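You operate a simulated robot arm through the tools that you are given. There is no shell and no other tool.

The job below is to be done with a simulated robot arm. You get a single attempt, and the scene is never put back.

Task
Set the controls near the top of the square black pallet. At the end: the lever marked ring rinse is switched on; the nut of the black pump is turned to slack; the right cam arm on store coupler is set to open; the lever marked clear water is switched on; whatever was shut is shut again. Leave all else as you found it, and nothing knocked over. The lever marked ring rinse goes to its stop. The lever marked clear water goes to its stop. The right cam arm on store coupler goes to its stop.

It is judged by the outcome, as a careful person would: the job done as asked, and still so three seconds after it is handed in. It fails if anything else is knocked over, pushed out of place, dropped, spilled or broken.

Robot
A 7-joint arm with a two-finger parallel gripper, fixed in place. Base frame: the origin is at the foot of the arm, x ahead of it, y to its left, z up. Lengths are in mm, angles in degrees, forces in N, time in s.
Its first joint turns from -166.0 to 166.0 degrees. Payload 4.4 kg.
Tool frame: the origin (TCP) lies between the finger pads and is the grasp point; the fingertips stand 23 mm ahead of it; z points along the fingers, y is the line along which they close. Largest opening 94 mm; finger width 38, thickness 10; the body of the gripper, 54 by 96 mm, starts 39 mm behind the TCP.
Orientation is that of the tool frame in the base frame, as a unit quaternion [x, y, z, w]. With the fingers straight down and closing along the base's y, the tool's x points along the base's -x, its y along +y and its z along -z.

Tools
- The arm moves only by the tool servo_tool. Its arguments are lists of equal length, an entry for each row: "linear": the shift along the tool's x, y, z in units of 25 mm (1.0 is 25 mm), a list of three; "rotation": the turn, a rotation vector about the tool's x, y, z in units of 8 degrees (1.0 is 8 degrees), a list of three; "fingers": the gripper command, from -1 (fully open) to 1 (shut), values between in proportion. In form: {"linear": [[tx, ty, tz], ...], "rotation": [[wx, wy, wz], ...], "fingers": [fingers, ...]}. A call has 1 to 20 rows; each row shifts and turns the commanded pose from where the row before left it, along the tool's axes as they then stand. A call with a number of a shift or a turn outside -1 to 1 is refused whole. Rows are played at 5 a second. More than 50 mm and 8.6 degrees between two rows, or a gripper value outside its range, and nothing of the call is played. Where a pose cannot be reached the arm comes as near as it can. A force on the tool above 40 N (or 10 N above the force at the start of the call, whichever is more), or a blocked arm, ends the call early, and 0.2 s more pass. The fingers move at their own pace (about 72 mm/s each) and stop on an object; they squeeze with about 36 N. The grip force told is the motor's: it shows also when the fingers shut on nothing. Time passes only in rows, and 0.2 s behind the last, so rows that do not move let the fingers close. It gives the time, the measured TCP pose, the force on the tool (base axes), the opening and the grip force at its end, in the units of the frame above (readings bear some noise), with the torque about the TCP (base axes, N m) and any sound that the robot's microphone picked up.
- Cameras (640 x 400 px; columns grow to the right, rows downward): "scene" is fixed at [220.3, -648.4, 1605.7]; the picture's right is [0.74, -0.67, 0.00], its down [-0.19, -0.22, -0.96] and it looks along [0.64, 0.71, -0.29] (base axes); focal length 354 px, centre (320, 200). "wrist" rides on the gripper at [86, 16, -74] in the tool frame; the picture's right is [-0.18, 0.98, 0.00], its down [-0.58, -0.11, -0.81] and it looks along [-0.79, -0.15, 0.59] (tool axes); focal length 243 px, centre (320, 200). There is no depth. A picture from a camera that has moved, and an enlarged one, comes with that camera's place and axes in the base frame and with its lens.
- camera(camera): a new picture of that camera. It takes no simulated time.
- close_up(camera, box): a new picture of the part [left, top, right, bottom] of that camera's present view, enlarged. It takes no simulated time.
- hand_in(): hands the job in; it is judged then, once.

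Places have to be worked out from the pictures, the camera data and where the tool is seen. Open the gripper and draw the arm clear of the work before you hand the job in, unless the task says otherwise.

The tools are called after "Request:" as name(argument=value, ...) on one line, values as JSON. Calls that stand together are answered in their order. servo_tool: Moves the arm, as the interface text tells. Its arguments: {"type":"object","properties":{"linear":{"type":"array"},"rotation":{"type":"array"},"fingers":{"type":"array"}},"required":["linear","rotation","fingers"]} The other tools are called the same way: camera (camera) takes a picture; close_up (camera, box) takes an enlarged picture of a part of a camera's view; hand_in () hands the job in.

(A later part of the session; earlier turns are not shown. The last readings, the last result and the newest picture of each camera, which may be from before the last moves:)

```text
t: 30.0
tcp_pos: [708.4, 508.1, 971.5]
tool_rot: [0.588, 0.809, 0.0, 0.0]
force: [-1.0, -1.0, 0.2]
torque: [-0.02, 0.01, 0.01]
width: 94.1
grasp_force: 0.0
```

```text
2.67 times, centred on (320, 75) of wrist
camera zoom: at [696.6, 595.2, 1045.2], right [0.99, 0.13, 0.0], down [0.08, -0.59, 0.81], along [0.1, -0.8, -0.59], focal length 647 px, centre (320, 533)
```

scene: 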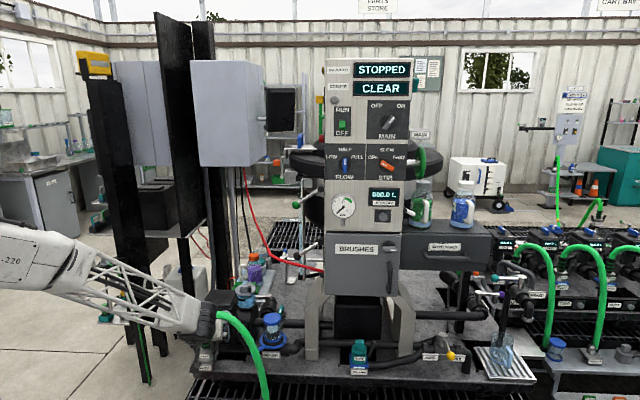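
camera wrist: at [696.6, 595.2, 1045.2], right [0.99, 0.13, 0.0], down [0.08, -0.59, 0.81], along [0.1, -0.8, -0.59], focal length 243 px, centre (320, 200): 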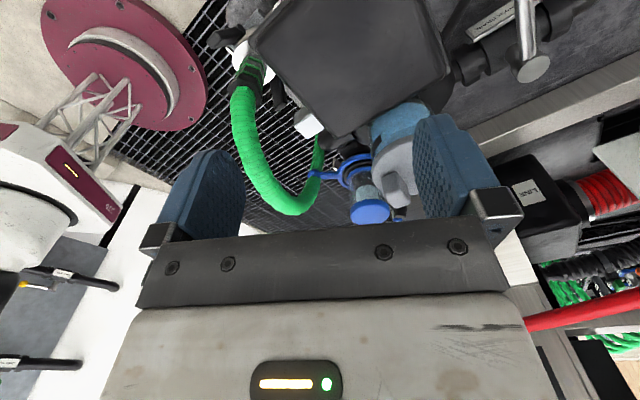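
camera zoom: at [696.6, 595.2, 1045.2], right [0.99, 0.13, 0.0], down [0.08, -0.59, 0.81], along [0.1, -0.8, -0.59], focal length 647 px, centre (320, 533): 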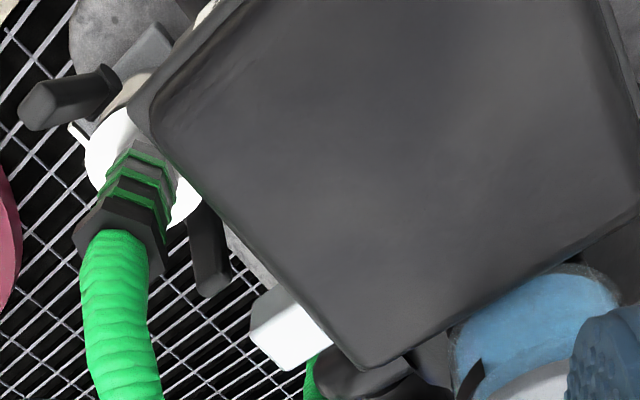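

The terminal box has a plain lid from here. I'll rise and swing the camera round to see the pump's rear/right side.

Request:
servo_tool(linear=[[-0.28, 0.69, -0.87], [-0.28, 0.69, -0.87], [-0.28, 0.69, -0.87], [-0.28, 0.69, -0.87], [-0.28, 0.69, -0.87], [-0.28, 0.69, -0.87], [0, 0, 0], [0, 0, 0], [0, 0, 0], [0, 0, 0], [0, 0, 0], [0, 0, 0], [0, 0, 0], [0, 0, 0], [0, 0, 0], [0, 0, 0], [0, 0, 0], [0, 0, 0]], rotation=[[0, 0, 0], [0, 0, 0], [0, 0, 0], [0, 0, 0], [0, 0, 0], [0, 0, 0], [0, 0, 1], [0, 0, 1], [0, 0, 1], [0, 0, 1], [0, 0, 1], [0, 0, 1], [0, 0, 1], [0, 0, 1], [0, 0, 1], [0, 0, 1], [0, 0, 1], [0, 0, 0]], fingers=[-1, -1, -1, -1, -1, -1, -1, -1, -1, -1, -1, -1, -1, -1, -1, -1, -1, -1])

Request:
camera(camera="wrist")

Request:
close_up(camera="wrist", box=[200, 0, 440, 150])

Request:
camera(camera="scene")

```text
t: 33.8
tcp_pos: [820.1, 499.1, 1102.4]
tool_rot: [0.94, 0.342, 0.0, 0.0]
force: [0.0, 0.6, -1.0]
torque: [0.01, -0.02, 0.0]
width: 94.0
grasp_force: 0.2
out of reach, approached as far as the arm can: row 15, 16, 17
```

```text
taken
camera wrist: at [896.5, 542.9, 1176.1], right [0.49, -0.87, 0.0], down [-0.52, -0.29, 0.81], along [-0.7, -0.4, -0.59], focal length 243 px, centre (320, 200)
```

wrist: 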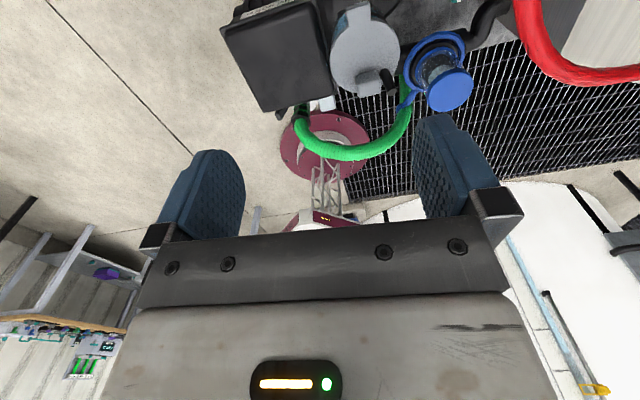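

```text
2.67 times, centred on (320, 75) of wrist
camera zoom: at [896.5, 542.9, 1176.1], right [0.49, -0.87, 0.0], down [-0.52, -0.29, 0.81], along [-0.7, -0.4, -0.59], focal length 647 px, centre (320, 533)
```

zoom: 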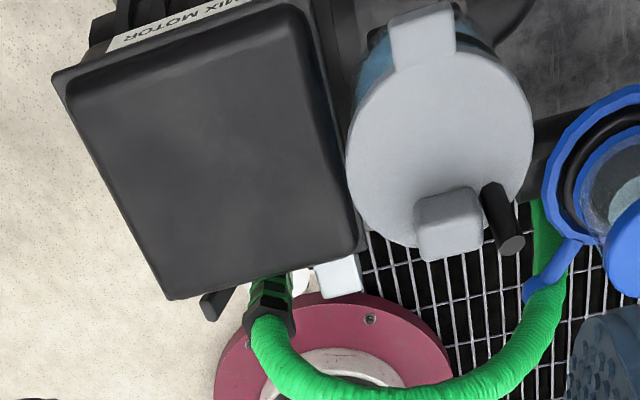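

```text
taken
```

scene: 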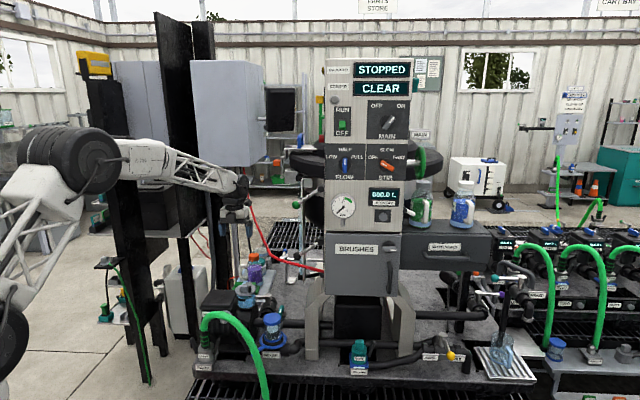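

The wrist hit its turning limit at about 140° of yaw. I'll unwind toward neutral and check the resulting orientation before the next move.

Request:
servo_tool(linear=[[0, 0, 0], [0, 0, 0], [0, 0, 0], [0, 0, 0], [0, 0, 0], [0, 0, 0], [0, 0, 0], [0, 0, 0], [0, 0, 0], [0, 0, 0], [0, 0, 0], [0, 0, 0]], rotation=[[0, 0, -1], [0, 0, -1], [0, 0, -1], [0, 0, -1], [0, 0, -1], [0, 0, -1], [0, 0, -1], [0, 0, -1], [0, 0, -1], [0, 0, -1], [0, 0, -1], [0, 0, 0]], fingers=[-1, -1, -1, -1, -1, -1, -1, -1, -1, -1, -1, -1])

```text
t: 36.4
tcp_pos: [821.6, 499.8, 1100.8]
tool_rot: [0.438, 0.899, 0.0, 0.0]
force: [0.6, 0.0, 0.2]
torque: [0.01, -0.01, 0.01]
width: 94.0
grasp_force: 0.1
```

Yaw is now 52°. I'll translate to in front of the pump, above the hose.

Request:
servo_tool(linear=[[-0.27, -0.927, 0.38], [-0.27, -0.927, 0.38], [-0.27, -0.927, 0.38], [-0.27, -0.927, 0.38], [-0.27, -0.927, 0.38], [-0.27, -0.927, 0.38], [-0.27, -0.927, 0.38], [-0.27, -0.927, 0.38], [-0.27, -0.927, 0.38], [-0.27, -0.927, 0.38], [0, 0, 0]], rotation=[[0, 0, 0], [0, 0, 0], [0, 0, 0], [0, 0, 0], [0, 0, 0], [0, 0, 0], [0, 0, 0], [0, 0, 0], [0, 0, 0], [0, 0, 0], [0, 0, 0]], fingers=[-1, -1, -1, -1, -1, -1, -1, -1, -1, -1, -1])

Request:
servo_tool(linear=[[0, 0, 0], [0, 0, 0], [0, 0, 0], [0, 0, 0], [0, 0, 0], [0, 0, 0], [0, 0, 0], [0, 0, 0], [0, 0, 0], [0, 0, 0], [0, 0, 0], [0, 0, 0], [0, 0, 0], [0, 0, 0], [0, 0, 0], [0, 0, 0], [0, 0, 0], [0, 0, 0], [0, 0, 0]], rotation=[[0, 0, -0.985], [0, 0, -0.985], [0, 0, -0.985], [0, 0, -0.985], [0, 0, -0.985], [0, 0, -0.985], [0, 0, -0.985], [0, 0, -0.985], [0, 0, -0.985], [0, 0, -0.985], [0, 0, -0.985], [0, 0, -0.985], [0, 0, -0.985], [0, 0, -0.985], [0, -1, 0], [0, -1, 0], [0, -1, 0], [0, -1, 0], [0, 0, 0]], fingers=[-1, -1, -1, -1, -1, -1, -1, -1, -1, -1, -1, -1, -1, -1, -1, -1, -1, -1, -1])

Request:
camera(camera="wrist")

Request:
close_up(camera="wrist", box=[240, 40, 400, 140])

```text
t: 38.8
tcp_pos: [678.4, 303.6, 1007.0]
tool_rot: [0.438, 0.899, 0.0, 0.0]
force: [0.6, -0.6, -0.2]
torque: [-0.01, 0.02, -0.01]
width: 93.9
grasp_force: 0.0
```

```text
t: 42.8
tcp_pos: [678.2, 303.7, 1008.3]
tool_rot: [-0.468, 0.839, 0.134, 0.241]
force: [-0.3, -0.1, 0.2]
torque: [0.0, 0.02, -0.02]
width: 94.0
grasp_force: 0.0
```

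```text
taken
camera wrist: at [605.9, 215.7, 1024.4], right [-0.75, 0.65, 0.1], down [0.13, 0.0, 0.99], along [0.64, 0.76, -0.08], focal length 243 px, centre (320, 200)
```

wrist: 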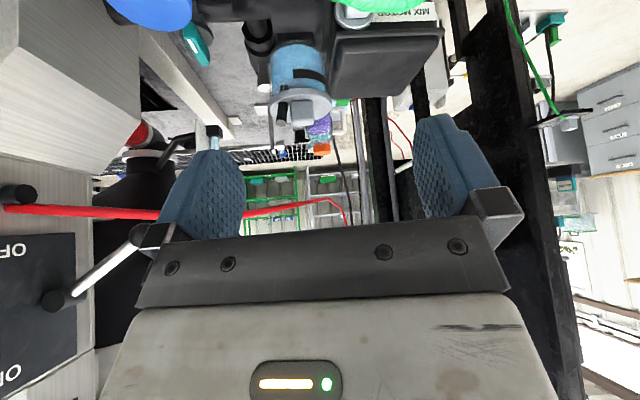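

```text
4.00 times, centred on (320, 90) of wrist
camera zoom: at [605.9, 215.7, 1024.4], right [-0.75, 0.65, 0.1], down [0.13, 0.0, 0.99], along [0.64, 0.76, -0.08], focal length 970 px, centre (320, 640)
```

zoom: 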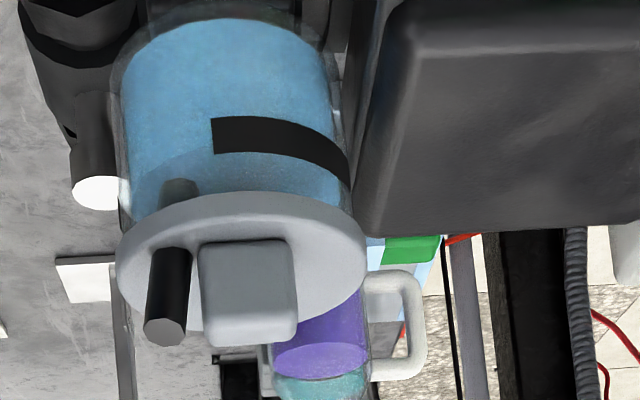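

The pot is a plain fluid reservoir with no nut inside, so the marked square nut at the motor must be the one meant. I'll take a steep close view of the nut, hose and lid to work out clearances.

Request:
servo_tool(linear=[[0, 0, 0], [0, 0, 0], [0, 0, 0], [0, 0, 0], [-0.645, 0.48, 0.53], [-0.645, 0.48, 0.53], [-0.645, 0.48, 0.53], [-0.645, 0.48, 0.53], [0, 0, 0]], rotation=[[0, 1, 0], [0, 1, 0], [0, 1, 0], [0, 1, 0], [0, 0, 0], [0, 0, 0], [0, 0, 0], [0, 0, 0], [0, 0, 0]], fingers=[-1, -1, -1, -1, -1, -1, -1, -1, -1])

Request:
camera(camera="wrist")

Request:
close_up(camera="wrist", box=[220, 20, 420, 145])

```text
t: 44.8
tcp_pos: [673.5, 382.0, 951.7]
tool_rot: [-0.487, 0.873, 0.0, 0.001]
force: [-0.5, 0.3, -0.4]
torque: [0.02, -0.02, 0.0]
width: 94.2
grasp_force: 0.1
```

```text
taken
camera wrist: at [613.2, 317.1, 1027.4], right [-0.74, 0.67, 0.0], down [0.4, 0.44, 0.81], along [0.54, 0.6, -0.59], focal length 243 px, centre (320, 200)
```

wrist: 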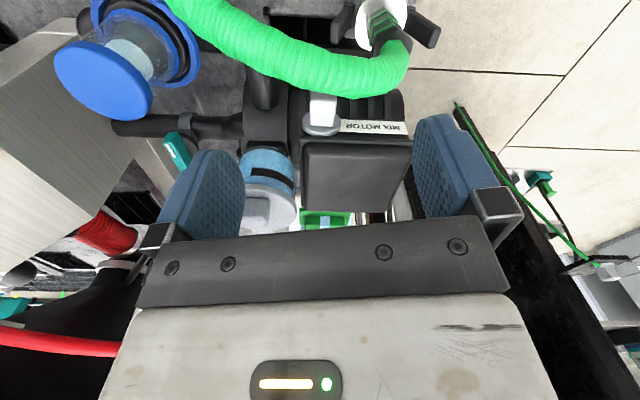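

```text
3.20 times, centred on (320, 82) of wrist
camera zoom: at [613.2, 317.1, 1027.4], right [-0.74, 0.67, 0.0], down [0.4, 0.44, 0.81], along [0.54, 0.6, -0.59], focal length 776 px, centre (320, 576)
```

zoom: 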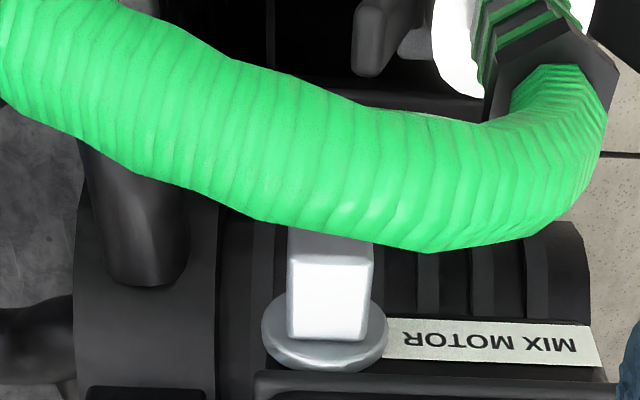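

The nut's block is now well located (centre ≈ (706, 425, 805), 25 mm square, axis along the front direction). I'll do the levers first: raise straight up while yawing to face the side panel (heading ≈ -42°).

Request:
servo_tool(linear=[[0, 0, -1], [0, 0, -1], [0, 0, -1], [0, 0, -1], [0, 0, -1], [0, 0, -1], [0, 0, -1], [0, 0, -1], [0, 0, -1], [0, 0, -1], [0, 0, -1], [0, 0, -1], [0, 0, -1], [0, 0, -1], [0, 0, 0]], rotation=[[0, 0, 0.895], [0, 0, 0.895], [0, 0, 0.895], [0, 0, 0.895], [0, 0, 0.895], [0, 0, 0.895], [0, 0, 0.895], [0, 0, 0.895], [0, 0, 0.895], [0, 0, 0.895], [0, 0, 0.895], [0, 0, 0.895], [0, 0, 0.895], [0, 0, 0.895], [0, 0, 0]], fingers=[-1, -1, -1, -1, -1, -1, -1, -1, -1, -1, -1, -1, -1, -1, -1])

```text
t: 48.0
tcp_pos: [674.4, 382.3, 1307.0]
tool_rot: [0.358, 0.934, -0.001, 0.0]
force: [0.3, -0.8, 0.3]
torque: [0.02, 0.01, 0.0]
width: 94.2
grasp_force: 0.0
```

Yaw is 42° now, so tool y runs along the panel. I'll tilt the tool 45° toward the panel and move to a pre-position ~100 mm short of the green ball.

Request:
servo_tool(linear=[[0, 0, 0], [0, 0, 0], [0, 0, 0], [0, 0, 0], [0, 0, 0], [0, 0, 0], [-0.743, 0.714, 0.824], [-0.743, 0.714, 0.824], [-0.743, 0.714, 0.824], [-0.743, 0.714, 0.824], [-0.743, 0.714, 0.824], [-0.743, 0.714, 0.824], [0, 0, 0]], rotation=[[0, -0.9375, 0], [0, -0.9375, 0], [0, -0.9375, 0], [0, -0.9375, 0], [0, -0.9375, 0], [0, -0.9375, 0], [0, 0, 0], [0, 0, 0], [0, 0, 0], [0, 0, 0], [0, 0, 0], [0, 0, 0], [0, 0, 0]], fingers=[-1, -1, -1, -1, -1, -1, -1, -1, -1, -1, -1, -1, -1])

Request:
camera(camera="wrist")

Request:
camera(camera="scene")

```text
t: 50.8
tcp_pos: [868.0, 352.3, 1295.2]
tool_rot: [0.331, 0.863, -0.137, 0.358]
force: [-0.3, 0.1, -0.1]
torque: [-0.04, 0.0, -0.01]
width: 93.7
grasp_force: 0.1
```

```text
taken
camera wrist: at [793.8, 439.7, 1286.5], right [0.75, 0.64, 0.13], down [-0.19, 0.03, 0.98], along [0.63, -0.76, 0.14], focal length 243 px, centre (320, 200)
```

wrist: 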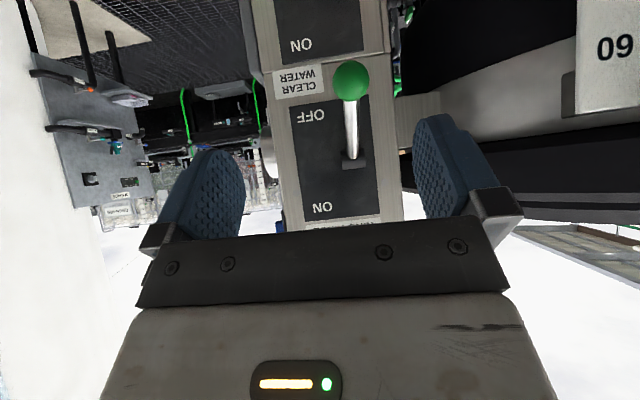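

```text
taken
```

scene: 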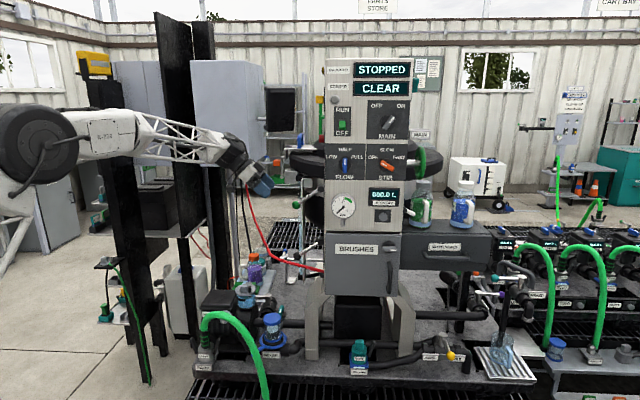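

The green ball triangulates to (960, 299, 1220), radius 15, hub near (1024, 237, 1283). I'll correct laterally and advance to 35 mm short of it with a narrower opening, then check.

Request:
servo_tool(linear=[[-0.41, 0.44, 0], [-0.41, 0.44, 0], [0, 0, 0.92], [0, 0, 0.92], [0, 0, 0.92], [0, 0, 0.92], [0, 0, 0]], rotation=[[0, 0, 0], [0, 0, 0], [0, 0, 0], [0, 0, 0], [0, 0, 0], [0, 0, 0], [0, 0, 0]], fingers=[-0.3, -0.3, -0.3, -0.3, -0.3, -0.3, -0.3])

Request:
camera(camera="wrist")

```text
t: 52.4
tcp_pos: [942.1, 315.2, 1246.3]
tool_rot: [0.331, 0.863, -0.136, 0.357]
force: [-0.2, -0.7, 0.3]
torque: [-0.01, 0.0, 0.04]
width: 61.0
grasp_force: 0.1
```

```text
taken
camera wrist: at [867.4, 402.9, 1236.1], right [0.75, 0.64, 0.13], down [-0.19, 0.03, 0.98], along [0.63, -0.76, 0.14], focal length 243 px, centre (320, 200)
```

wrist: 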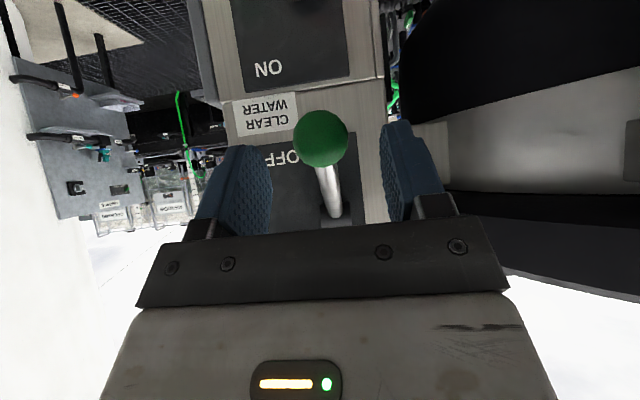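

The ball is centred between the fingers about 31 mm ahead. I advance 31 mm and close on it.

Request:
servo_tool(linear=[[0, 0, 0.62], [0, 0, 0.62], [0, 0, 0], [0, 0, 0], [0, 0, 0], [0, 0, 0], [0, 0, 0]], rotation=[[0, 0, 0], [0, 0, 0], [0, 0, 0], [0, 0, 0], [0, 0, 0], [0, 0, 0], [0, 0, 0]], fingers=[-0.3, -0.3, -0.3, 1, 1, 1, 1])

Request:
camera(camera="wrist")

```text
t: 54.0
tcp_pos: [957.0, 299.0, 1222.5]
tool_rot: [0.33, 0.863, -0.137, 0.357]
force: [33.0, 18.4, 2.5]
torque: [0.25, 0.28, 0.03]
width: 30.2
grasp_force: 45.2
```

```text
taken
camera wrist: at [882.9, 389.0, 1213.7], right [0.75, 0.65, 0.13], down [-0.19, 0.02, 0.98], along [0.63, -0.76, 0.14], focal length 243 px, centre (320, 200)
```

wrist: 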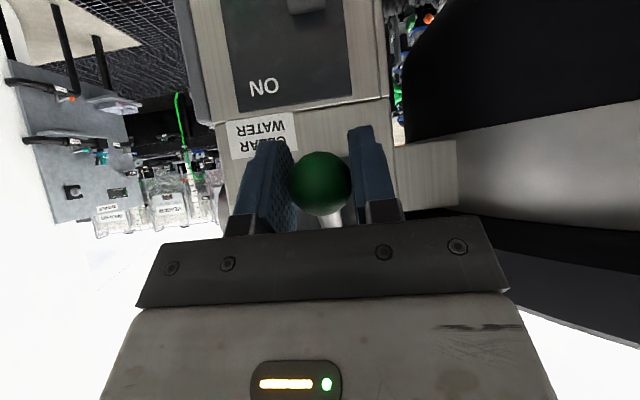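

I hold the ball (30.2 mm), but there's ~38 N sideways along +y from a small misalignment. I'll ease the tool a couple of mm in +y to relax it.

Request:
servo_tool(linear=[[0, 0.05, 0], [0, 0.05, 0], [0, 0, 0]], rotation=[[0, 0, 0], [0, 0, 0], [0, 0, 0]], fingers=[1, 1, 1])

```text
t: 54.9
tcp_pos: [958.1, 301.5, 1222.2]
tool_rot: [0.331, 0.863, -0.138, 0.355]
force: [-19.0, -5.7, -0.3]
torque: [-0.36, -0.32, -0.04]
width: 30.2
grasp_force: 44.7
stopped in row 3: the force on the tool passed its limit at 50 N (the readings are from after the stop); the commanded pose is now the measured one
```

That slightly overshot; now about -20 N. I'll ease back ~0.6 mm and let it settle.

Request:
servo_tool(linear=[[0, -0.02, 0], [0, 0, 0], [0, 0, 0]], rotation=[[0, 0, 0], [0, 0, 0], [0, 0, 0]], fingers=[1, 1, 1])

```text
t: 55.7
tcp_pos: [957.9, 299.6, 1222.4]
tool_rot: [0.331, 0.863, -0.138, 0.356]
force: [-28.1, -1.1, 4.4]
torque: [-0.18, -0.22, -0.05]
width: 30.1
grasp_force: 45.0
```

Pinching the ball makes a stiff over-constrained grip. A gentler way is to come from the front with the fingers above and below the rod and let the lower finger lift it. I release and back off along the approach direction, untilt, and move to a safe spot in front.

Request:
servo_tool(linear=[[0, 0, 0], [0, 0, 0], [0, 0, -1], [0, 0, -1], [0, 0, -1], [0, 0, 0], [0, 0, 0], [0, 0, 0], [0, 0, 0], [0, 0, 0], [0, 0, 0], [-0.12, -0.9, -0.12], [-0.12, -0.9, -0.12], [-0.12, -0.9, -0.12], [-0.12, -0.9, -0.12], [-0.12, -0.9, -0.12], [0, 0, 0]], rotation=[[0, 0, 0], [0, 0, 0], [0, 0, 0], [0, 0, 0], [0, 0, 0], [0, 0.9375, 0], [0, 0.9375, 0], [0, 0.9375, 0], [0, 0.9375, 0], [0, 0.9375, 0], [0, 0.9375, 0], [0, 0, 0], [0, 0, 0], [0, 0, 0], [0, 0, 0], [0, 0, 0], [0, 0, 0]], fingers=[-0.3, -0.3, -0.3, -0.3, -0.3, -0.1, -0.1, -0.1, -0.1, -0.1, -0.1, -0.1, -0.1, -0.1, -0.1, -0.1, -0.1])

Request:
servo_tool(linear=[[0, 0, 0], [0, 0, 0], [0, 0, 0], [0, 0, 0], [0, 0, 0], [0, 0, 0], [0, 0, 0], [0, 0, 0], [0, 0, 0], [0, 0, 0], [0, 0, 0], [0, 0, 0], [0, 0, 0], [0, 0, 0], [0, 0, 0], [0, 0, 0]], rotation=[[-0.9375, 0, 0], [-0.9375, 0, 0], [-0.9375, 0, 0], [-0.9375, 0, 0], [-0.9375, 0, 0], [-0.9375, 0, 0], [-0.9375, 0, 0], [-0.9375, 0, 0], [-0.9375, 0, 0], [-0.9375, 0, 0], [-0.9375, 0, 0], [-0.9375, 0, 0], [0, -0.833, 0], [0, -0.833, 0], [0, -0.833, 0], [0, 0, 0]], fingers=[-0.1, -0.1, -0.1, -0.1, -0.1, -0.1, -0.1, -0.1, -0.1, -0.1, -0.1, -0.1, -0.1, -0.1, -0.1, -0.1])

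Request:
camera(camera="wrist")

Request:
camera(camera="scene")

```text
t: 59.3
tcp_pos: [855.5, 240.9, 1290.0]
tool_rot: [0.358, 0.934, -0.001, -0.002]
force: [0.8, 0.9, 0.3]
torque: [-0.02, 0.03, 0.03]
width: 51.6
grasp_force: 0.1
```

```text
t: 62.7
tcp_pos: [856.0, 243.4, 1290.0]
tool_rot: [0.365, 0.606, 0.606, 0.364]
force: [-0.1, 0.2, 0.8]
torque: [0.01, 0.0, 0.01]
width: 51.9
grasp_force: 0.1
```

```text
taken
camera wrist: at [748.1, 284.3, 1306.0], right [0.09, -0.16, 0.98], down [-0.44, -0.89, -0.11], along [0.89, -0.42, -0.15], focal length 243 px, centre (320, 200)
```

wrist: 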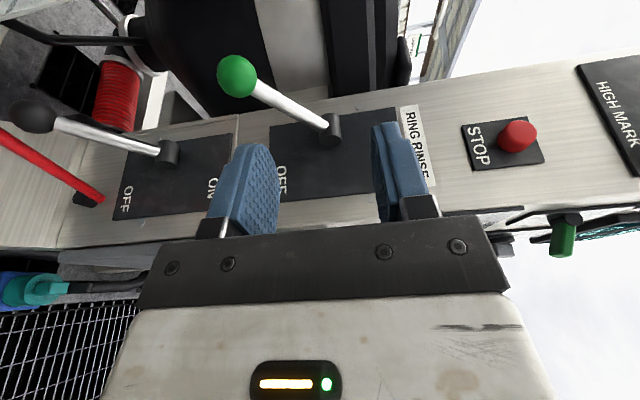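

```text
taken
```

scene: 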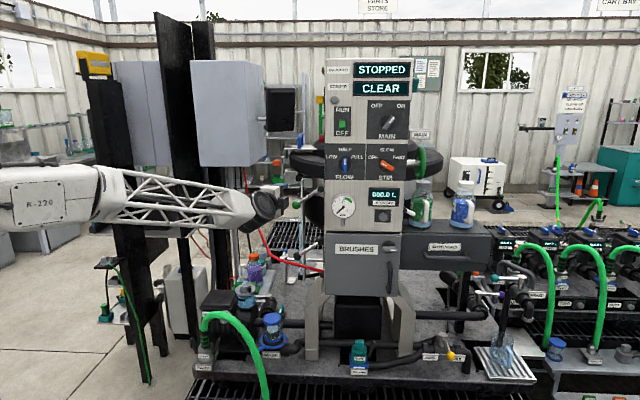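

Tool now points toward the lever from the front with fingers above/below. The view confirms hub ≈ (1024, 240, 1286) and ball ≈ (958, 301, 1223); I'll align and advance most of the way so the rod passes between the fingers.

Request:
servo_tool(linear=[[-0.71, -0.78, 0], [-0.71, -0.78, 0], [0, 0, 0.8], [0, 0, 0.8], [0, 0, 0.8], [0, 0, 0.8], [0, 0, 0]], rotation=[[0, 0, 0], [0, 0, 0], [0, 0, 0], [0, 0, 0], [0, 0, 0], [0, 0, 0], [0, 0, 0]], fingers=[-0.3, -0.3, -0.3, -0.3, -0.3, -0.3, -0.3])

Request:
camera(camera="wrist")

```text
t: 64.3
tcp_pos: [943.3, 248.4, 1251.8]
tool_rot: [0.365, 0.608, 0.605, 0.363]
force: [0.4, 0.6, 0.3]
torque: [0.02, -0.02, 0.01]
width: 61.2
grasp_force: 0.1
```

```text
taken
camera wrist: at [836.0, 290.0, 1267.4], right [0.09, -0.16, 0.98], down [-0.44, -0.89, -0.11], along [0.89, -0.42, -0.15], focal length 243 px, centre (320, 200)
```

wrist: 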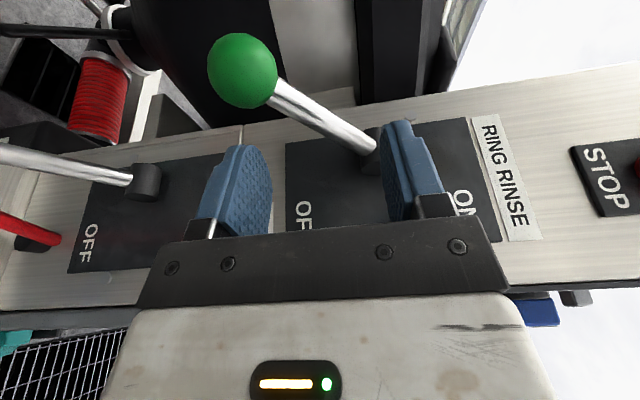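

The rod will pass midway between the fingers. Advance the last 50 mm, then begin lifting in steps.

Request:
servo_tool(linear=[[0, 0, 0.67], [0, 0, 0.67], [0, 0, 0.66], [0, 0.4, 0], [0, 0.5, 0], [0, 0.5, 0], [0, 0.5, 0], [0, 0, 0]], rotation=[[0, 0, 0], [0, 0, 0], [0, 0, 0], [0, 0, 0], [0, 0, 0], [0, 0, 0], [0, 0, 0], [0, 0, 0]], fingers=[-0.3, -0.3, -0.3, -0.3, -0.3, -0.3, -0.3, -0.3])

Request:
camera(camera="wrist")

```text
t: 66.1
tcp_pos: [987.2, 272.6, 1299.2]
tool_rot: [0.365, 0.607, 0.605, 0.364]
force: [0.7, -0.5, 0.0]
torque: [0.01, 0.0, -0.01]
width: 61.5
grasp_force: 0.1
```

```text
taken
camera wrist: at [879.3, 313.8, 1315.1], right [0.09, -0.16, 0.98], down [-0.44, -0.89, -0.11], along [0.89, -0.42, -0.15], focal length 243 px, centre (320, 200)
```

wrist: 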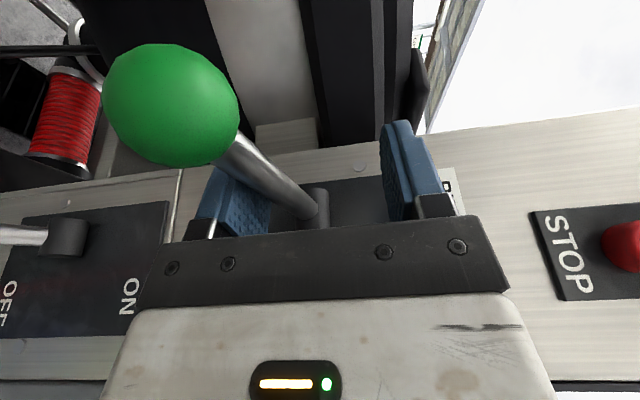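

The lever is rising freely (ball now near z≈1269). Continue lifting until the stop is felt.

Request:
servo_tool(linear=[[0, 0.4, 0], [0, 0.4, 0], [0, 0.4, 0], [0, 0.4, 0], [0, 0, 0]], rotation=[[0, 0, 0], [0, 0, 0], [0, 0, 0], [0, 0, 0], [0, 0, 0]], fingers=[-0.3, -0.3, -0.3, -0.3, -0.3])

Request:
camera(camera="wrist")

```text
t: 67.3
tcp_pos: [987.4, 274.6, 1334.9]
tool_rot: [0.366, 0.608, 0.604, 0.363]
force: [-15.5, 14.7, -34.3]
torque: [0.91, 1.3, -0.41]
width: 76.1
grasp_force: 16.7
```

```text
taken
camera wrist: at [880.7, 314.9, 1351.0], right [0.09, -0.16, 0.98], down [-0.44, -0.89, -0.1], along [0.89, -0.42, -0.15], focal length 243 px, centre (320, 200)
```

wrist: 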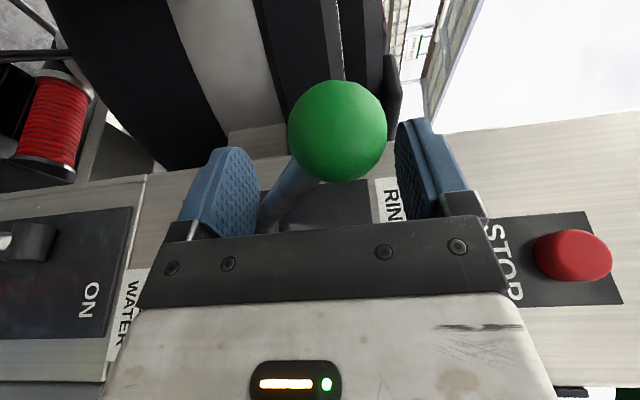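

The lever met its stop: 40 N reaction and the ball is mirrored up at about z≈1347. I lower slightly to unload, withdraw straight back, and check that it stays up.

Request:
servo_tool(linear=[[0, -0.5, 0], [0, 0, -1], [0, 0, -1], [0, 0, -1], [0, 0, -1], [0, 0, -1], [0, 0, 0]], rotation=[[0, 0, 0], [0, 0, 0], [0, 0, 0], [0, 0, 0], [0, 0, 0], [0, 0, 0], [0, 0, 0]], fingers=[-0.3, -0.3, -0.3, -0.3, -0.3, -0.3, -0.3])

Request:
camera(camera="wrist")

```text
t: 68.9
tcp_pos: [875.4, 212.2, 1327.4]
tool_rot: [0.365, 0.608, 0.605, 0.363]
force: [0.0, -1.1, -0.3]
torque: [-0.05, 0.0, 0.0]
width: 61.1
grasp_force: 0.0
```

```text
taken
camera wrist: at [768.1, 254.3, 1343.1], right [0.09, -0.16, 0.98], down [-0.44, -0.89, -0.11], along [0.89, -0.42, -0.15], focal length 243 px, centre (320, 200)
```

wrist: 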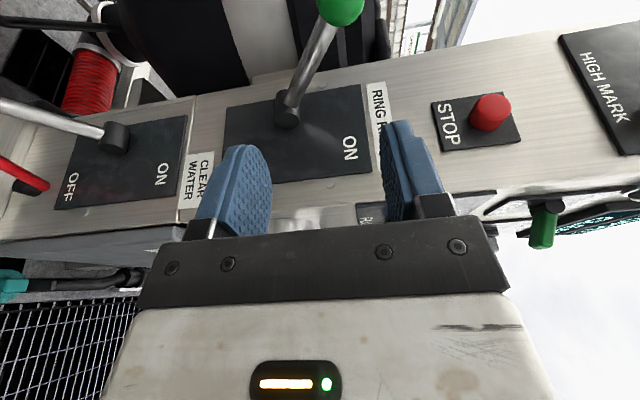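

Ring rinse is ON and stays. Next the black CLEAR WATER lever: hub ≈ (1024, 241, 1080). I lower straight down in front of the panel to its height, staying clear of the red cable that passes just beneath its ball.

Request:
servo_tool(linear=[[0, -0.934, 0], [0, -0.934, 0], [0, -0.934, 0], [0, -0.934, 0], [0, -0.934, 0], [0, -0.934, 0], [0, -0.934, 0], [0, -0.934, 0], [0, -0.934, 0], [0, -0.934, 0], [0, -0.934, 0], [0, 0, 0]], rotation=[[0, 0, 0], [0, 0, 0], [0, 0, 0], [0, 0, 0], [0, 0, 0], [0, 0, 0], [0, 0, 0], [0, 0, 0], [0, 0, 0], [0, 0, 0], [0, 0, 0], [0, 0, 0]], fingers=[-0.1, -0.1, -0.1, -0.1, -0.1, -0.1, -0.1, -0.1, -0.1, -0.1, -0.1, -0.1])

Request:
camera(camera="wrist")

Request:
camera(camera="scene")

```text
t: 71.5
tcp_pos: [876.2, 213.0, 1065.8]
tool_rot: [0.365, 0.608, 0.605, 0.363]
force: [-0.5, 0.6, 0.0]
torque: [-0.02, 0.0, -0.04]
width: 51.6
grasp_force: 0.0
```

```text
taken
camera wrist: at [768.5, 254.9, 1082.8], right [0.09, -0.16, 0.98], down [-0.44, -0.89, -0.11], along [0.89, -0.42, -0.15], focal length 243 px, centre (320, 200)
```

wrist: 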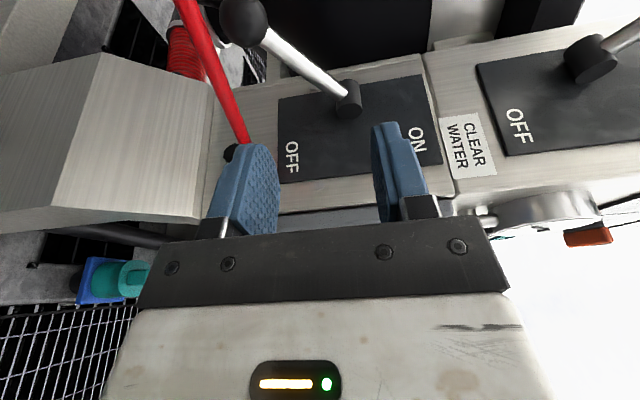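

```text
taken
```

scene: 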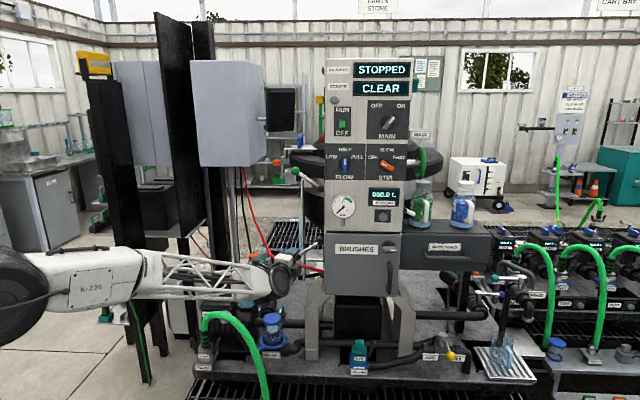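

Hub ≈ (1024, 240, 1084), ball ≈ (958, 301, 1021), and the red cable stays ~25 mm below my lower finger's path. I drop 17 mm and advance in two stages.

Request:
servo_tool(linear=[[0, -0.67, 0], [0, 0, 0.9], [0, 0, 0.9], [0, 0, 0.9], [0, 0, 0]], rotation=[[0, 0, 0], [0, 0, 0], [0, 0, 0], [0, 0, 0], [0, 0, 0]], fingers=[-0.1, -0.1, -0.1, -0.1, -0.1])

Request:
camera(camera="wrist")

```text
t: 72.7
tcp_pos: [935.5, 244.1, 1050.9]
tool_rot: [0.365, 0.607, 0.605, 0.362]
force: [-0.3, -0.1, 0.4]
torque: [0.01, 0.01, -0.03]
width: 51.7
grasp_force: 0.0
```

```text
taken
camera wrist: at [827.7, 286.5, 1066.9], right [0.09, -0.16, 0.98], down [-0.44, -0.89, -0.11], along [0.89, -0.42, -0.15], focal length 243 px, centre (320, 200)
```

wrist: 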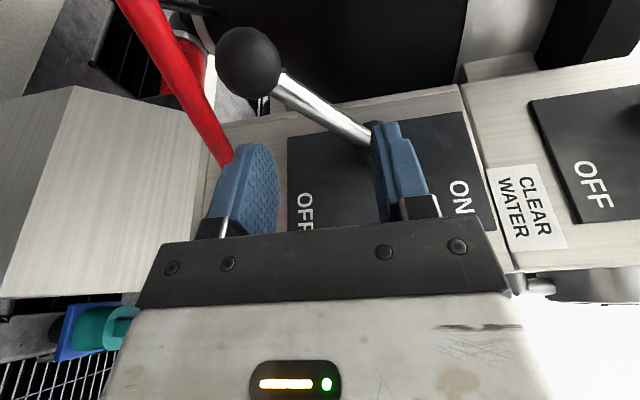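

The rod lies midway between the fingers and the cable's top stays ~19 mm below the lower finger. Advance the last 59 mm and lift in 10 mm steps toward the stop.

Request:
servo_tool(linear=[[0, 0, 0.8], [0, 0, 0.8], [0, 0, 0.78], [0, 0.4, 0], [0, 0.4, 0], [0, 0.4, 0], [0, 0.4, 0], [0, 0.4, 0], [0, 0.4, 0], [0, 0, 0]], rotation=[[0, 0, 0], [0, 0, 0], [0, 0, 0], [0, 0, 0], [0, 0, 0], [0, 0, 0], [0, 0, 0], [0, 0, 0], [0, 0, 0], [0, 0, 0]], fingers=[-0.1, -0.1, -0.1, -0.1, -0.1, -0.1, -0.1, -0.1, -0.1, -0.1])

Request:
camera(camera="wrist")

```text
t: 74.9
tcp_pos: [989.0, 272.4, 1111.5]
tool_rot: [0.365, 0.607, 0.605, 0.363]
force: [-0.6, 2.2, -3.4]
torque: [0.09, 0.08, 0.01]
width: 53.0
grasp_force: 1.4
```

```text
taken
camera wrist: at [881.4, 314.1, 1127.3], right [0.09, -0.16, 0.98], down [-0.44, -0.89, -0.11], along [0.89, -0.42, -0.15], focal length 243 px, centre (320, 200)
```

wrist: 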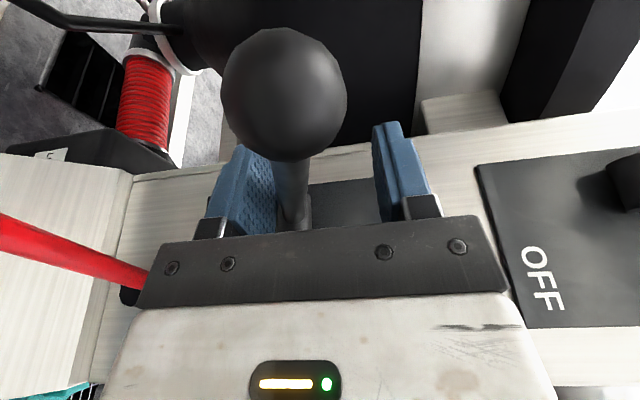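

The black lever is following. Continue lifting until the stop is felt.

Request:
servo_tool(linear=[[0, 0.3, 0], [0, 0.3, 0], [0, 0.3, 0], [0, 0.3, 0], [0, 0, 0]], rotation=[[0, 0, 0], [0, 0, 0], [0, 0, 0], [0, 0, 0], [0, 0, 0]], fingers=[-0.1, -0.1, -0.1, -0.1, -0.1])

Request:
camera(camera="wrist")

```text
t: 75.9
tcp_pos: [987.0, 275.2, 1127.3]
tool_rot: [0.368, 0.61, 0.603, 0.36]
force: [-7.8, 8.9, -19.5]
torque: [0.53, 0.6, -0.15]
width: 60.3
grasp_force: 10.2
stopped in row 4: the force on the tool passed its limit at 43 N (the readings are from after the stop); the commanded pose is now the measured one
```

```text
taken
camera wrist: at [880.3, 316.1, 1144.9], right [0.1, -0.16, 0.98], down [-0.44, -0.89, -0.1], along [0.89, -0.42, -0.16], focal length 243 px, centre (320, 200)
```

wrist: 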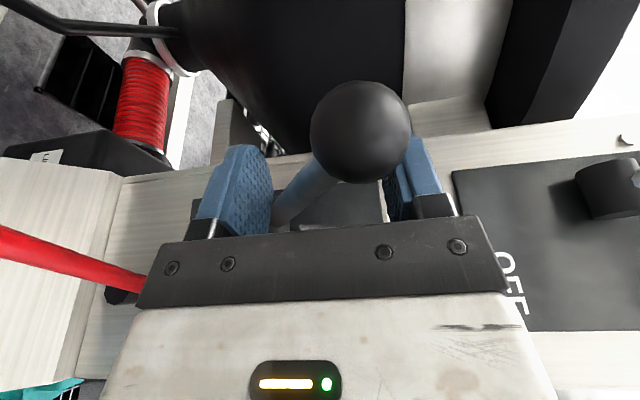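

Stop reached (43 N), ball mirrored up to about z≈1147. Unload by lowering 12 mm, withdraw straight back, and check.

Request:
servo_tool(linear=[[0, -0.5, 0], [0, 0, -1], [0, 0, -1], [0, 0, -1], [0, 0, -1], [0, 0, -1], [0, 0, 0]], rotation=[[0, 0, 0], [0, 0, 0], [0, 0, 0], [0, 0, 0], [0, 0, 0], [0, 0, 0], [0, 0, 0]], fingers=[-0.1, -0.1, -0.1, -0.1, -0.1, -0.1, -0.1])

Request:
camera(camera="wrist")

Request:
camera(camera="scene")

```text
t: 77.5
tcp_pos: [875.9, 214.3, 1120.4]
tool_rot: [0.366, 0.609, 0.603, 0.361]
force: [0.9, 0.4, -0.2]
torque: [0.04, 0.04, 0.0]
width: 51.6
grasp_force: 0.1
```

```text
taken
camera wrist: at [770.0, 256.1, 1137.1], right [0.1, -0.16, 0.98], down [-0.44, -0.89, -0.1], along [0.89, -0.42, -0.16], focal length 243 px, centre (320, 200)
```

wrist: 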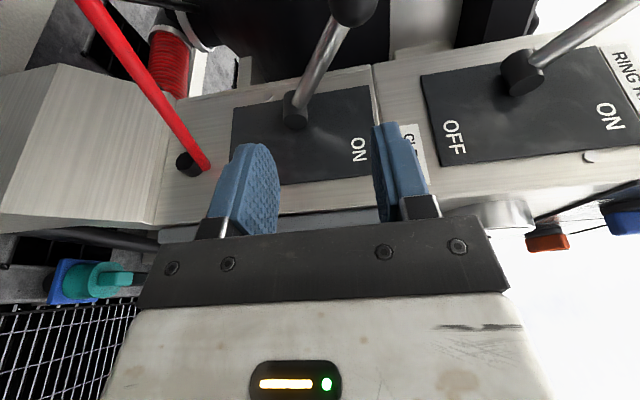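

```text
taken
```

scene: 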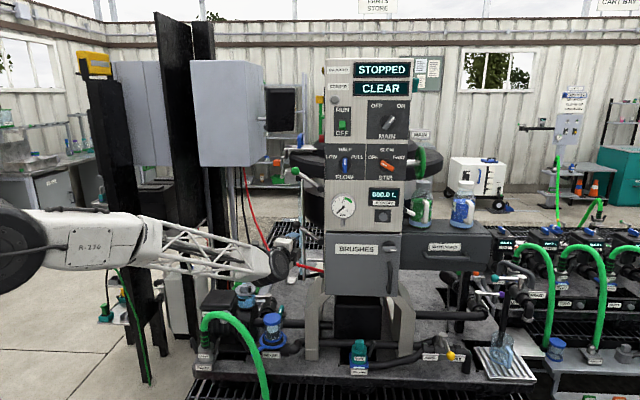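

Both levers are ON and holding. Next the STORE coupler's right cam arm: I retreat to open space in front of the pallet and roll the tool 90° so the fingers sit left/right with the camera on top.

Request:
servo_tool(linear=[[0.43, -0.3, -0.91], [0.43, -0.3, -0.91], [0.43, -0.3, -0.91], [0.43, -0.3, -0.91], [0.43, -0.3, -0.91], [0.43, -0.3, -0.91], [0.43, -0.3, -0.91], [0.43, -0.3, -0.91], [0.43, -0.3, -0.91], [0.43, -0.3, -0.91], [0.43, -0.3, -0.91], [0, 0, 0]], rotation=[[0, 0, 0], [0, 0, 0], [0, 0, 0], [0, 0, 0], [0, 0, 0], [0, 0, 0], [0, 0, 0], [0, 0, 0], [0, 0, 0], [0, 0, 0], [0, 0, 0], [0, 0, 0]], fingers=[-0.1, -0.1, -0.1, -0.1, -0.1, -0.1, -0.1, -0.1, -0.1, -0.1, -0.1, -0.1])

Request:
servo_tool(linear=[[0, 0, 0], [0, 0, 0], [0, 0, 0], [0, 0, 0], [0, 0, 0], [0, 0, 0], [0, 0, 0], [0, 0, 0], [0, 0, 0], [0, 0, 0], [0, 0, 0], [0, 0, 0], [0, 0, 0]], rotation=[[0, 0, 0.9375], [0, 0, 0.9375], [0, 0, 0.9375], [0, 0, 0.9375], [0, 0, 0.9375], [0, 0, 0.9375], [0, 0, 0.9375], [0, 0, 0.9375], [0, 0, 0.9375], [0, 0, 0.9375], [0, 0, 0.9375], [0, 0, 0.9375], [0, 0, 0]], fingers=[-0.1, -0.1, -0.1, -0.1, -0.1, -0.1, -0.1, -0.1, -0.1, -0.1, -0.1, -0.1, -0.1])

Request:
camera(camera="wrist")

Request:
camera(camera="scene")

```text
t: 80.1
tcp_pos: [598.0, 201.0, 1041.4]
tool_rot: [0.367, 0.609, 0.603, 0.361]
force: [-1.0, -0.2, -0.3]
torque: [0.0, 0.0, -0.04]
width: 51.8
grasp_force: 0.1
```

```text
t: 82.9
tcp_pos: [599.6, 201.5, 1041.5]
tool_rot: [0.69, 0.171, 0.682, -0.171]
force: [0.0, -0.7, -0.1]
torque: [0.02, 0.01, -0.03]
width: 51.7
grasp_force: 0.0
```

```text
taken
camera wrist: at [541.2, 152.0, 1128.2], right [0.46, -0.87, -0.19], down [-0.77, -0.28, -0.57], along [0.44, 0.41, -0.8], focal length 243 px, centre (320, 200)
```

wrist: 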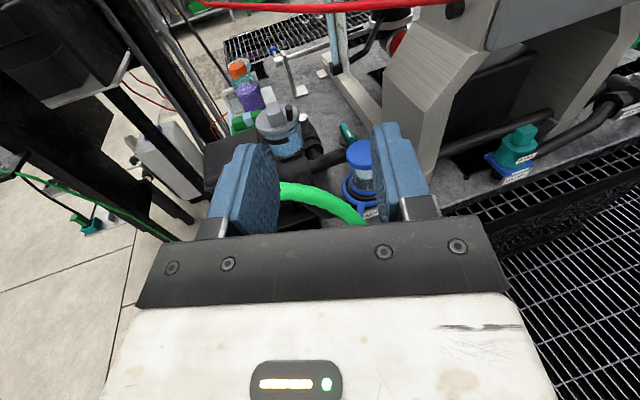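

```text
taken
```

scene: 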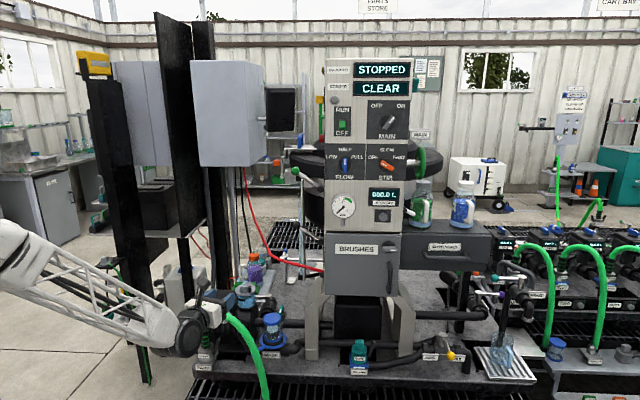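

Roll worked. I'll yaw 10° toward the machine's front direction and move to a viewing point ~130 mm in front of the STORE coupler.

Request:
servo_tool(linear=[[0, 0, 0], [0, 0, 0], [0, -0.89, 0.19], [0, -0.89, 0.19], [0, -0.89, 0.19], [0, -0.89, 0.19], [0, -0.89, 0.19], [0, -0.89, 0.19], [0, -0.89, 0.19], [-0.96, 0, 0], [-0.96, 0, 0], [-0.96, 0, 0], [-0.96, 0, 0], [-0.96, 0, 0], [-0.96, 0, 0], [-0.96, 0, 0], [-0.96, 0, 0], [-0.96, 0, 0], [0, 0, 0]], rotation=[[0.625, 0, 0], [0.625, 0, 0], [0, 0, 0], [0, 0, 0], [0, 0, 0], [0, 0, 0], [0, 0, 0], [0, 0, 0], [0, 0, 0], [0, 0, 0], [0, 0, 0], [0, 0, 0], [0, 0, 0], [0, 0, 0], [0, 0, 0], [0, 0, 0], [0, 0, 0], [0, 0, 0], [0, 0, 0]], fingers=[-0.1, -0.1, -0.1, -0.1, -0.1, -0.1, -0.1, -0.1, -0.1, -0.1, -0.1, -0.1, -0.1, -0.1, -0.1, -0.1, -0.1, -0.1, -0.1])

Request:
camera(camera="wrist")

Request:
close_up(camera="wrist", box=[240, 60, 420, 180])

```text
t: 86.9
tcp_pos: [553.4, 292.7, 836.7]
tool_rot: [0.671, 0.234, 0.663, -0.234]
force: [-0.3, -0.6, 0.2]
torque: [0.0, -0.03, 0.0]
width: 51.6
grasp_force: 0.1
out of reach, approached as far as the arm can: row 9, 10, 11, 12, 13, 14, 15, 16, 17
```

```text
taken
camera wrist: at [505.0, 235.0, 923.7], right [0.61, -0.77, -0.19], down [-0.71, -0.42, -0.57], along [0.36, 0.48, -0.8], focal length 243 px, centre (320, 200)
```

wrist: 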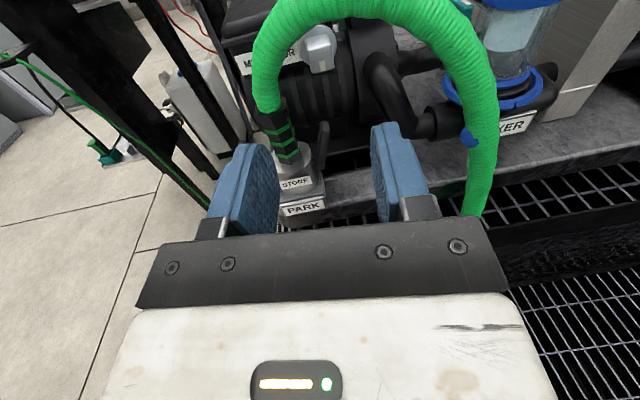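

```text
3.33 times, centred on (330, 120) of wrist
camera zoom: at [505.0, 235.0, 923.7], right [0.61, -0.77, -0.19], down [-0.71, -0.42, -0.57], along [0.36, 0.48, -0.8], focal length 809 px, centre (287, 467)
```

zoom: 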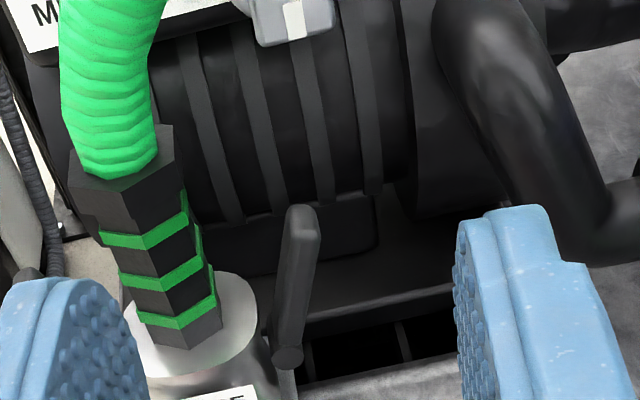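

From wrist triangulation the right cam arm pivots near (654, 410, 688) with its tip at about (668, 398, 753), and there is a ~25 mm gap between it and the hose end. I'll narrow the opening to 30 mm and drop to a pre-position 90 mm in front of it.

Request:
servo_tool(linear=[[-0.88, -0.144, 0.469], [-0.88, -0.144, 0.469], [-0.88, -0.144, 0.469], [-0.88, -0.144, 0.469], [0, 0, 0]], rotation=[[0, 0, 0], [0, 0, 0], [0, 0, 0], [0, 0, 0], [0, 0, 0]], fingers=[0.36, 0.36, 0.36, 0.36, 0.36])

Request:
camera(camera="wrist")

Request:
camera(camera="scene")

```text
t: 88.1
tcp_pos: [594.9, 302.7, 753.7]
tool_rot: [0.672, 0.233, 0.663, -0.233]
force: [-1.4, 0.9, 0.1]
torque: [0.01, 0.01, 0.02]
width: 30.2
grasp_force: 0.1
out of reach, approached as far as the arm can: row 1, 2, 3, 4
```

```text
taken
camera wrist: at [546.7, 244.9, 839.8], right [0.61, -0.77, -0.19], down [-0.7, -0.42, -0.57], along [0.36, 0.48, -0.8], focal length 243 px, centre (320, 200)
```

wrist: 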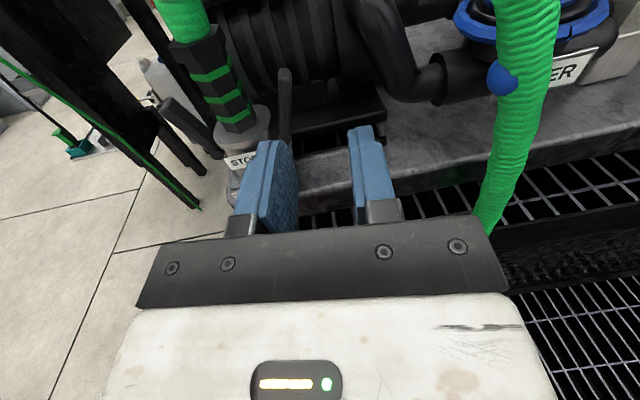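

```text
taken
```

scene: 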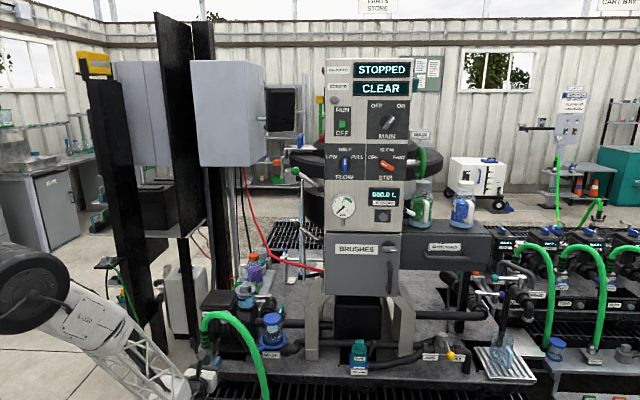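

The arm is being limited in moving left with this wrist orientation. I'll test moving forward and left a little to see if reach recovers further out.

Request:
servo_tool(linear=[[0, 0, 0.6], [0, -0.4, 0.4], [0, -0.4, 0.2], [0, 0, 0]], rotation=[[0, 0, 0], [0, 0, 0], [0, 0, 0], [0, 0, 0]], fingers=[0.36, 0.36, 0.36, 0.36])

Request:
camera(camera="wrist")

```text
t: 89.1
tcp_pos: [617.7, 316.3, 753.1]
tool_rot: [0.672, 0.234, 0.663, -0.234]
force: [0.2, 0.4, -0.3]
torque: [0.01, -0.02, 0.03]
width: 30.1
grasp_force: 0.0
out of reach, approached as far as the arm can: row 1, 2, 3
```

```text
taken
camera wrist: at [569.0, 257.3, 840.7], right [0.61, -0.77, -0.19], down [-0.7, -0.42, -0.57], along [0.36, 0.48, -0.8], focal length 243 px, centre (320, 200)
```

wrist: 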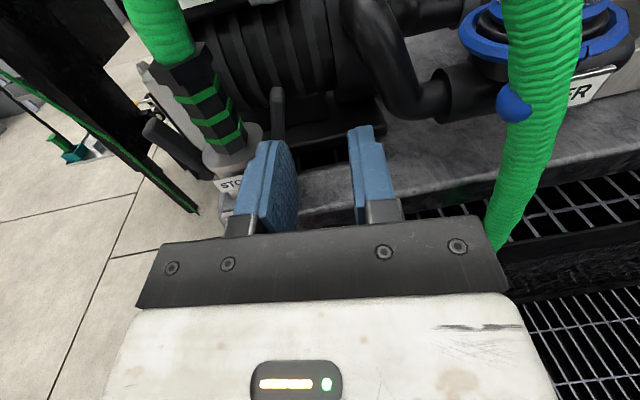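

The limit tracks azimuth versus tool yaw, so yawing the tool 10° more (squarely facing the machine front) should free it. I'll rotate in place and test a leftward move.

Request:
servo_tool(linear=[[0, 0, 0], [0, 0, 0], [0, -0.5, 0], [0, -0.5, 0], [0, 0, 0]], rotation=[[0.6, 0, 0], [0.6, 0, 0], [0, 0, 0], [0, 0, 0], [0, 0, 0]], fingers=[0.36, 0.36, 0.36, 0.36, 0.36])

Request:
camera(camera="wrist")

```text
t: 90.3
tcp_pos: [597.5, 334.0, 754.7]
tool_rot: [0.651, 0.285, 0.642, -0.286]
force: [0.2, 0.0, 0.0]
torque: [0.01, 0.0, 0.0]
width: 30.1
grasp_force: 0.0
```

```text
taken
camera wrist: at [559.9, 267.8, 841.4], right [0.72, -0.66, -0.19], down [-0.63, -0.52, -0.57], along [0.28, 0.53, -0.8], focal length 243 px, centre (320, 200)
```

wrist: 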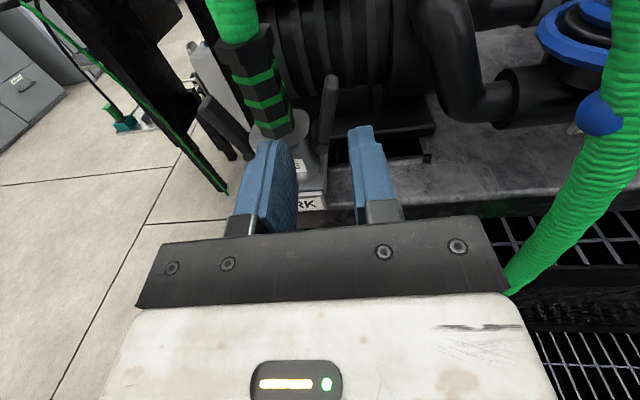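

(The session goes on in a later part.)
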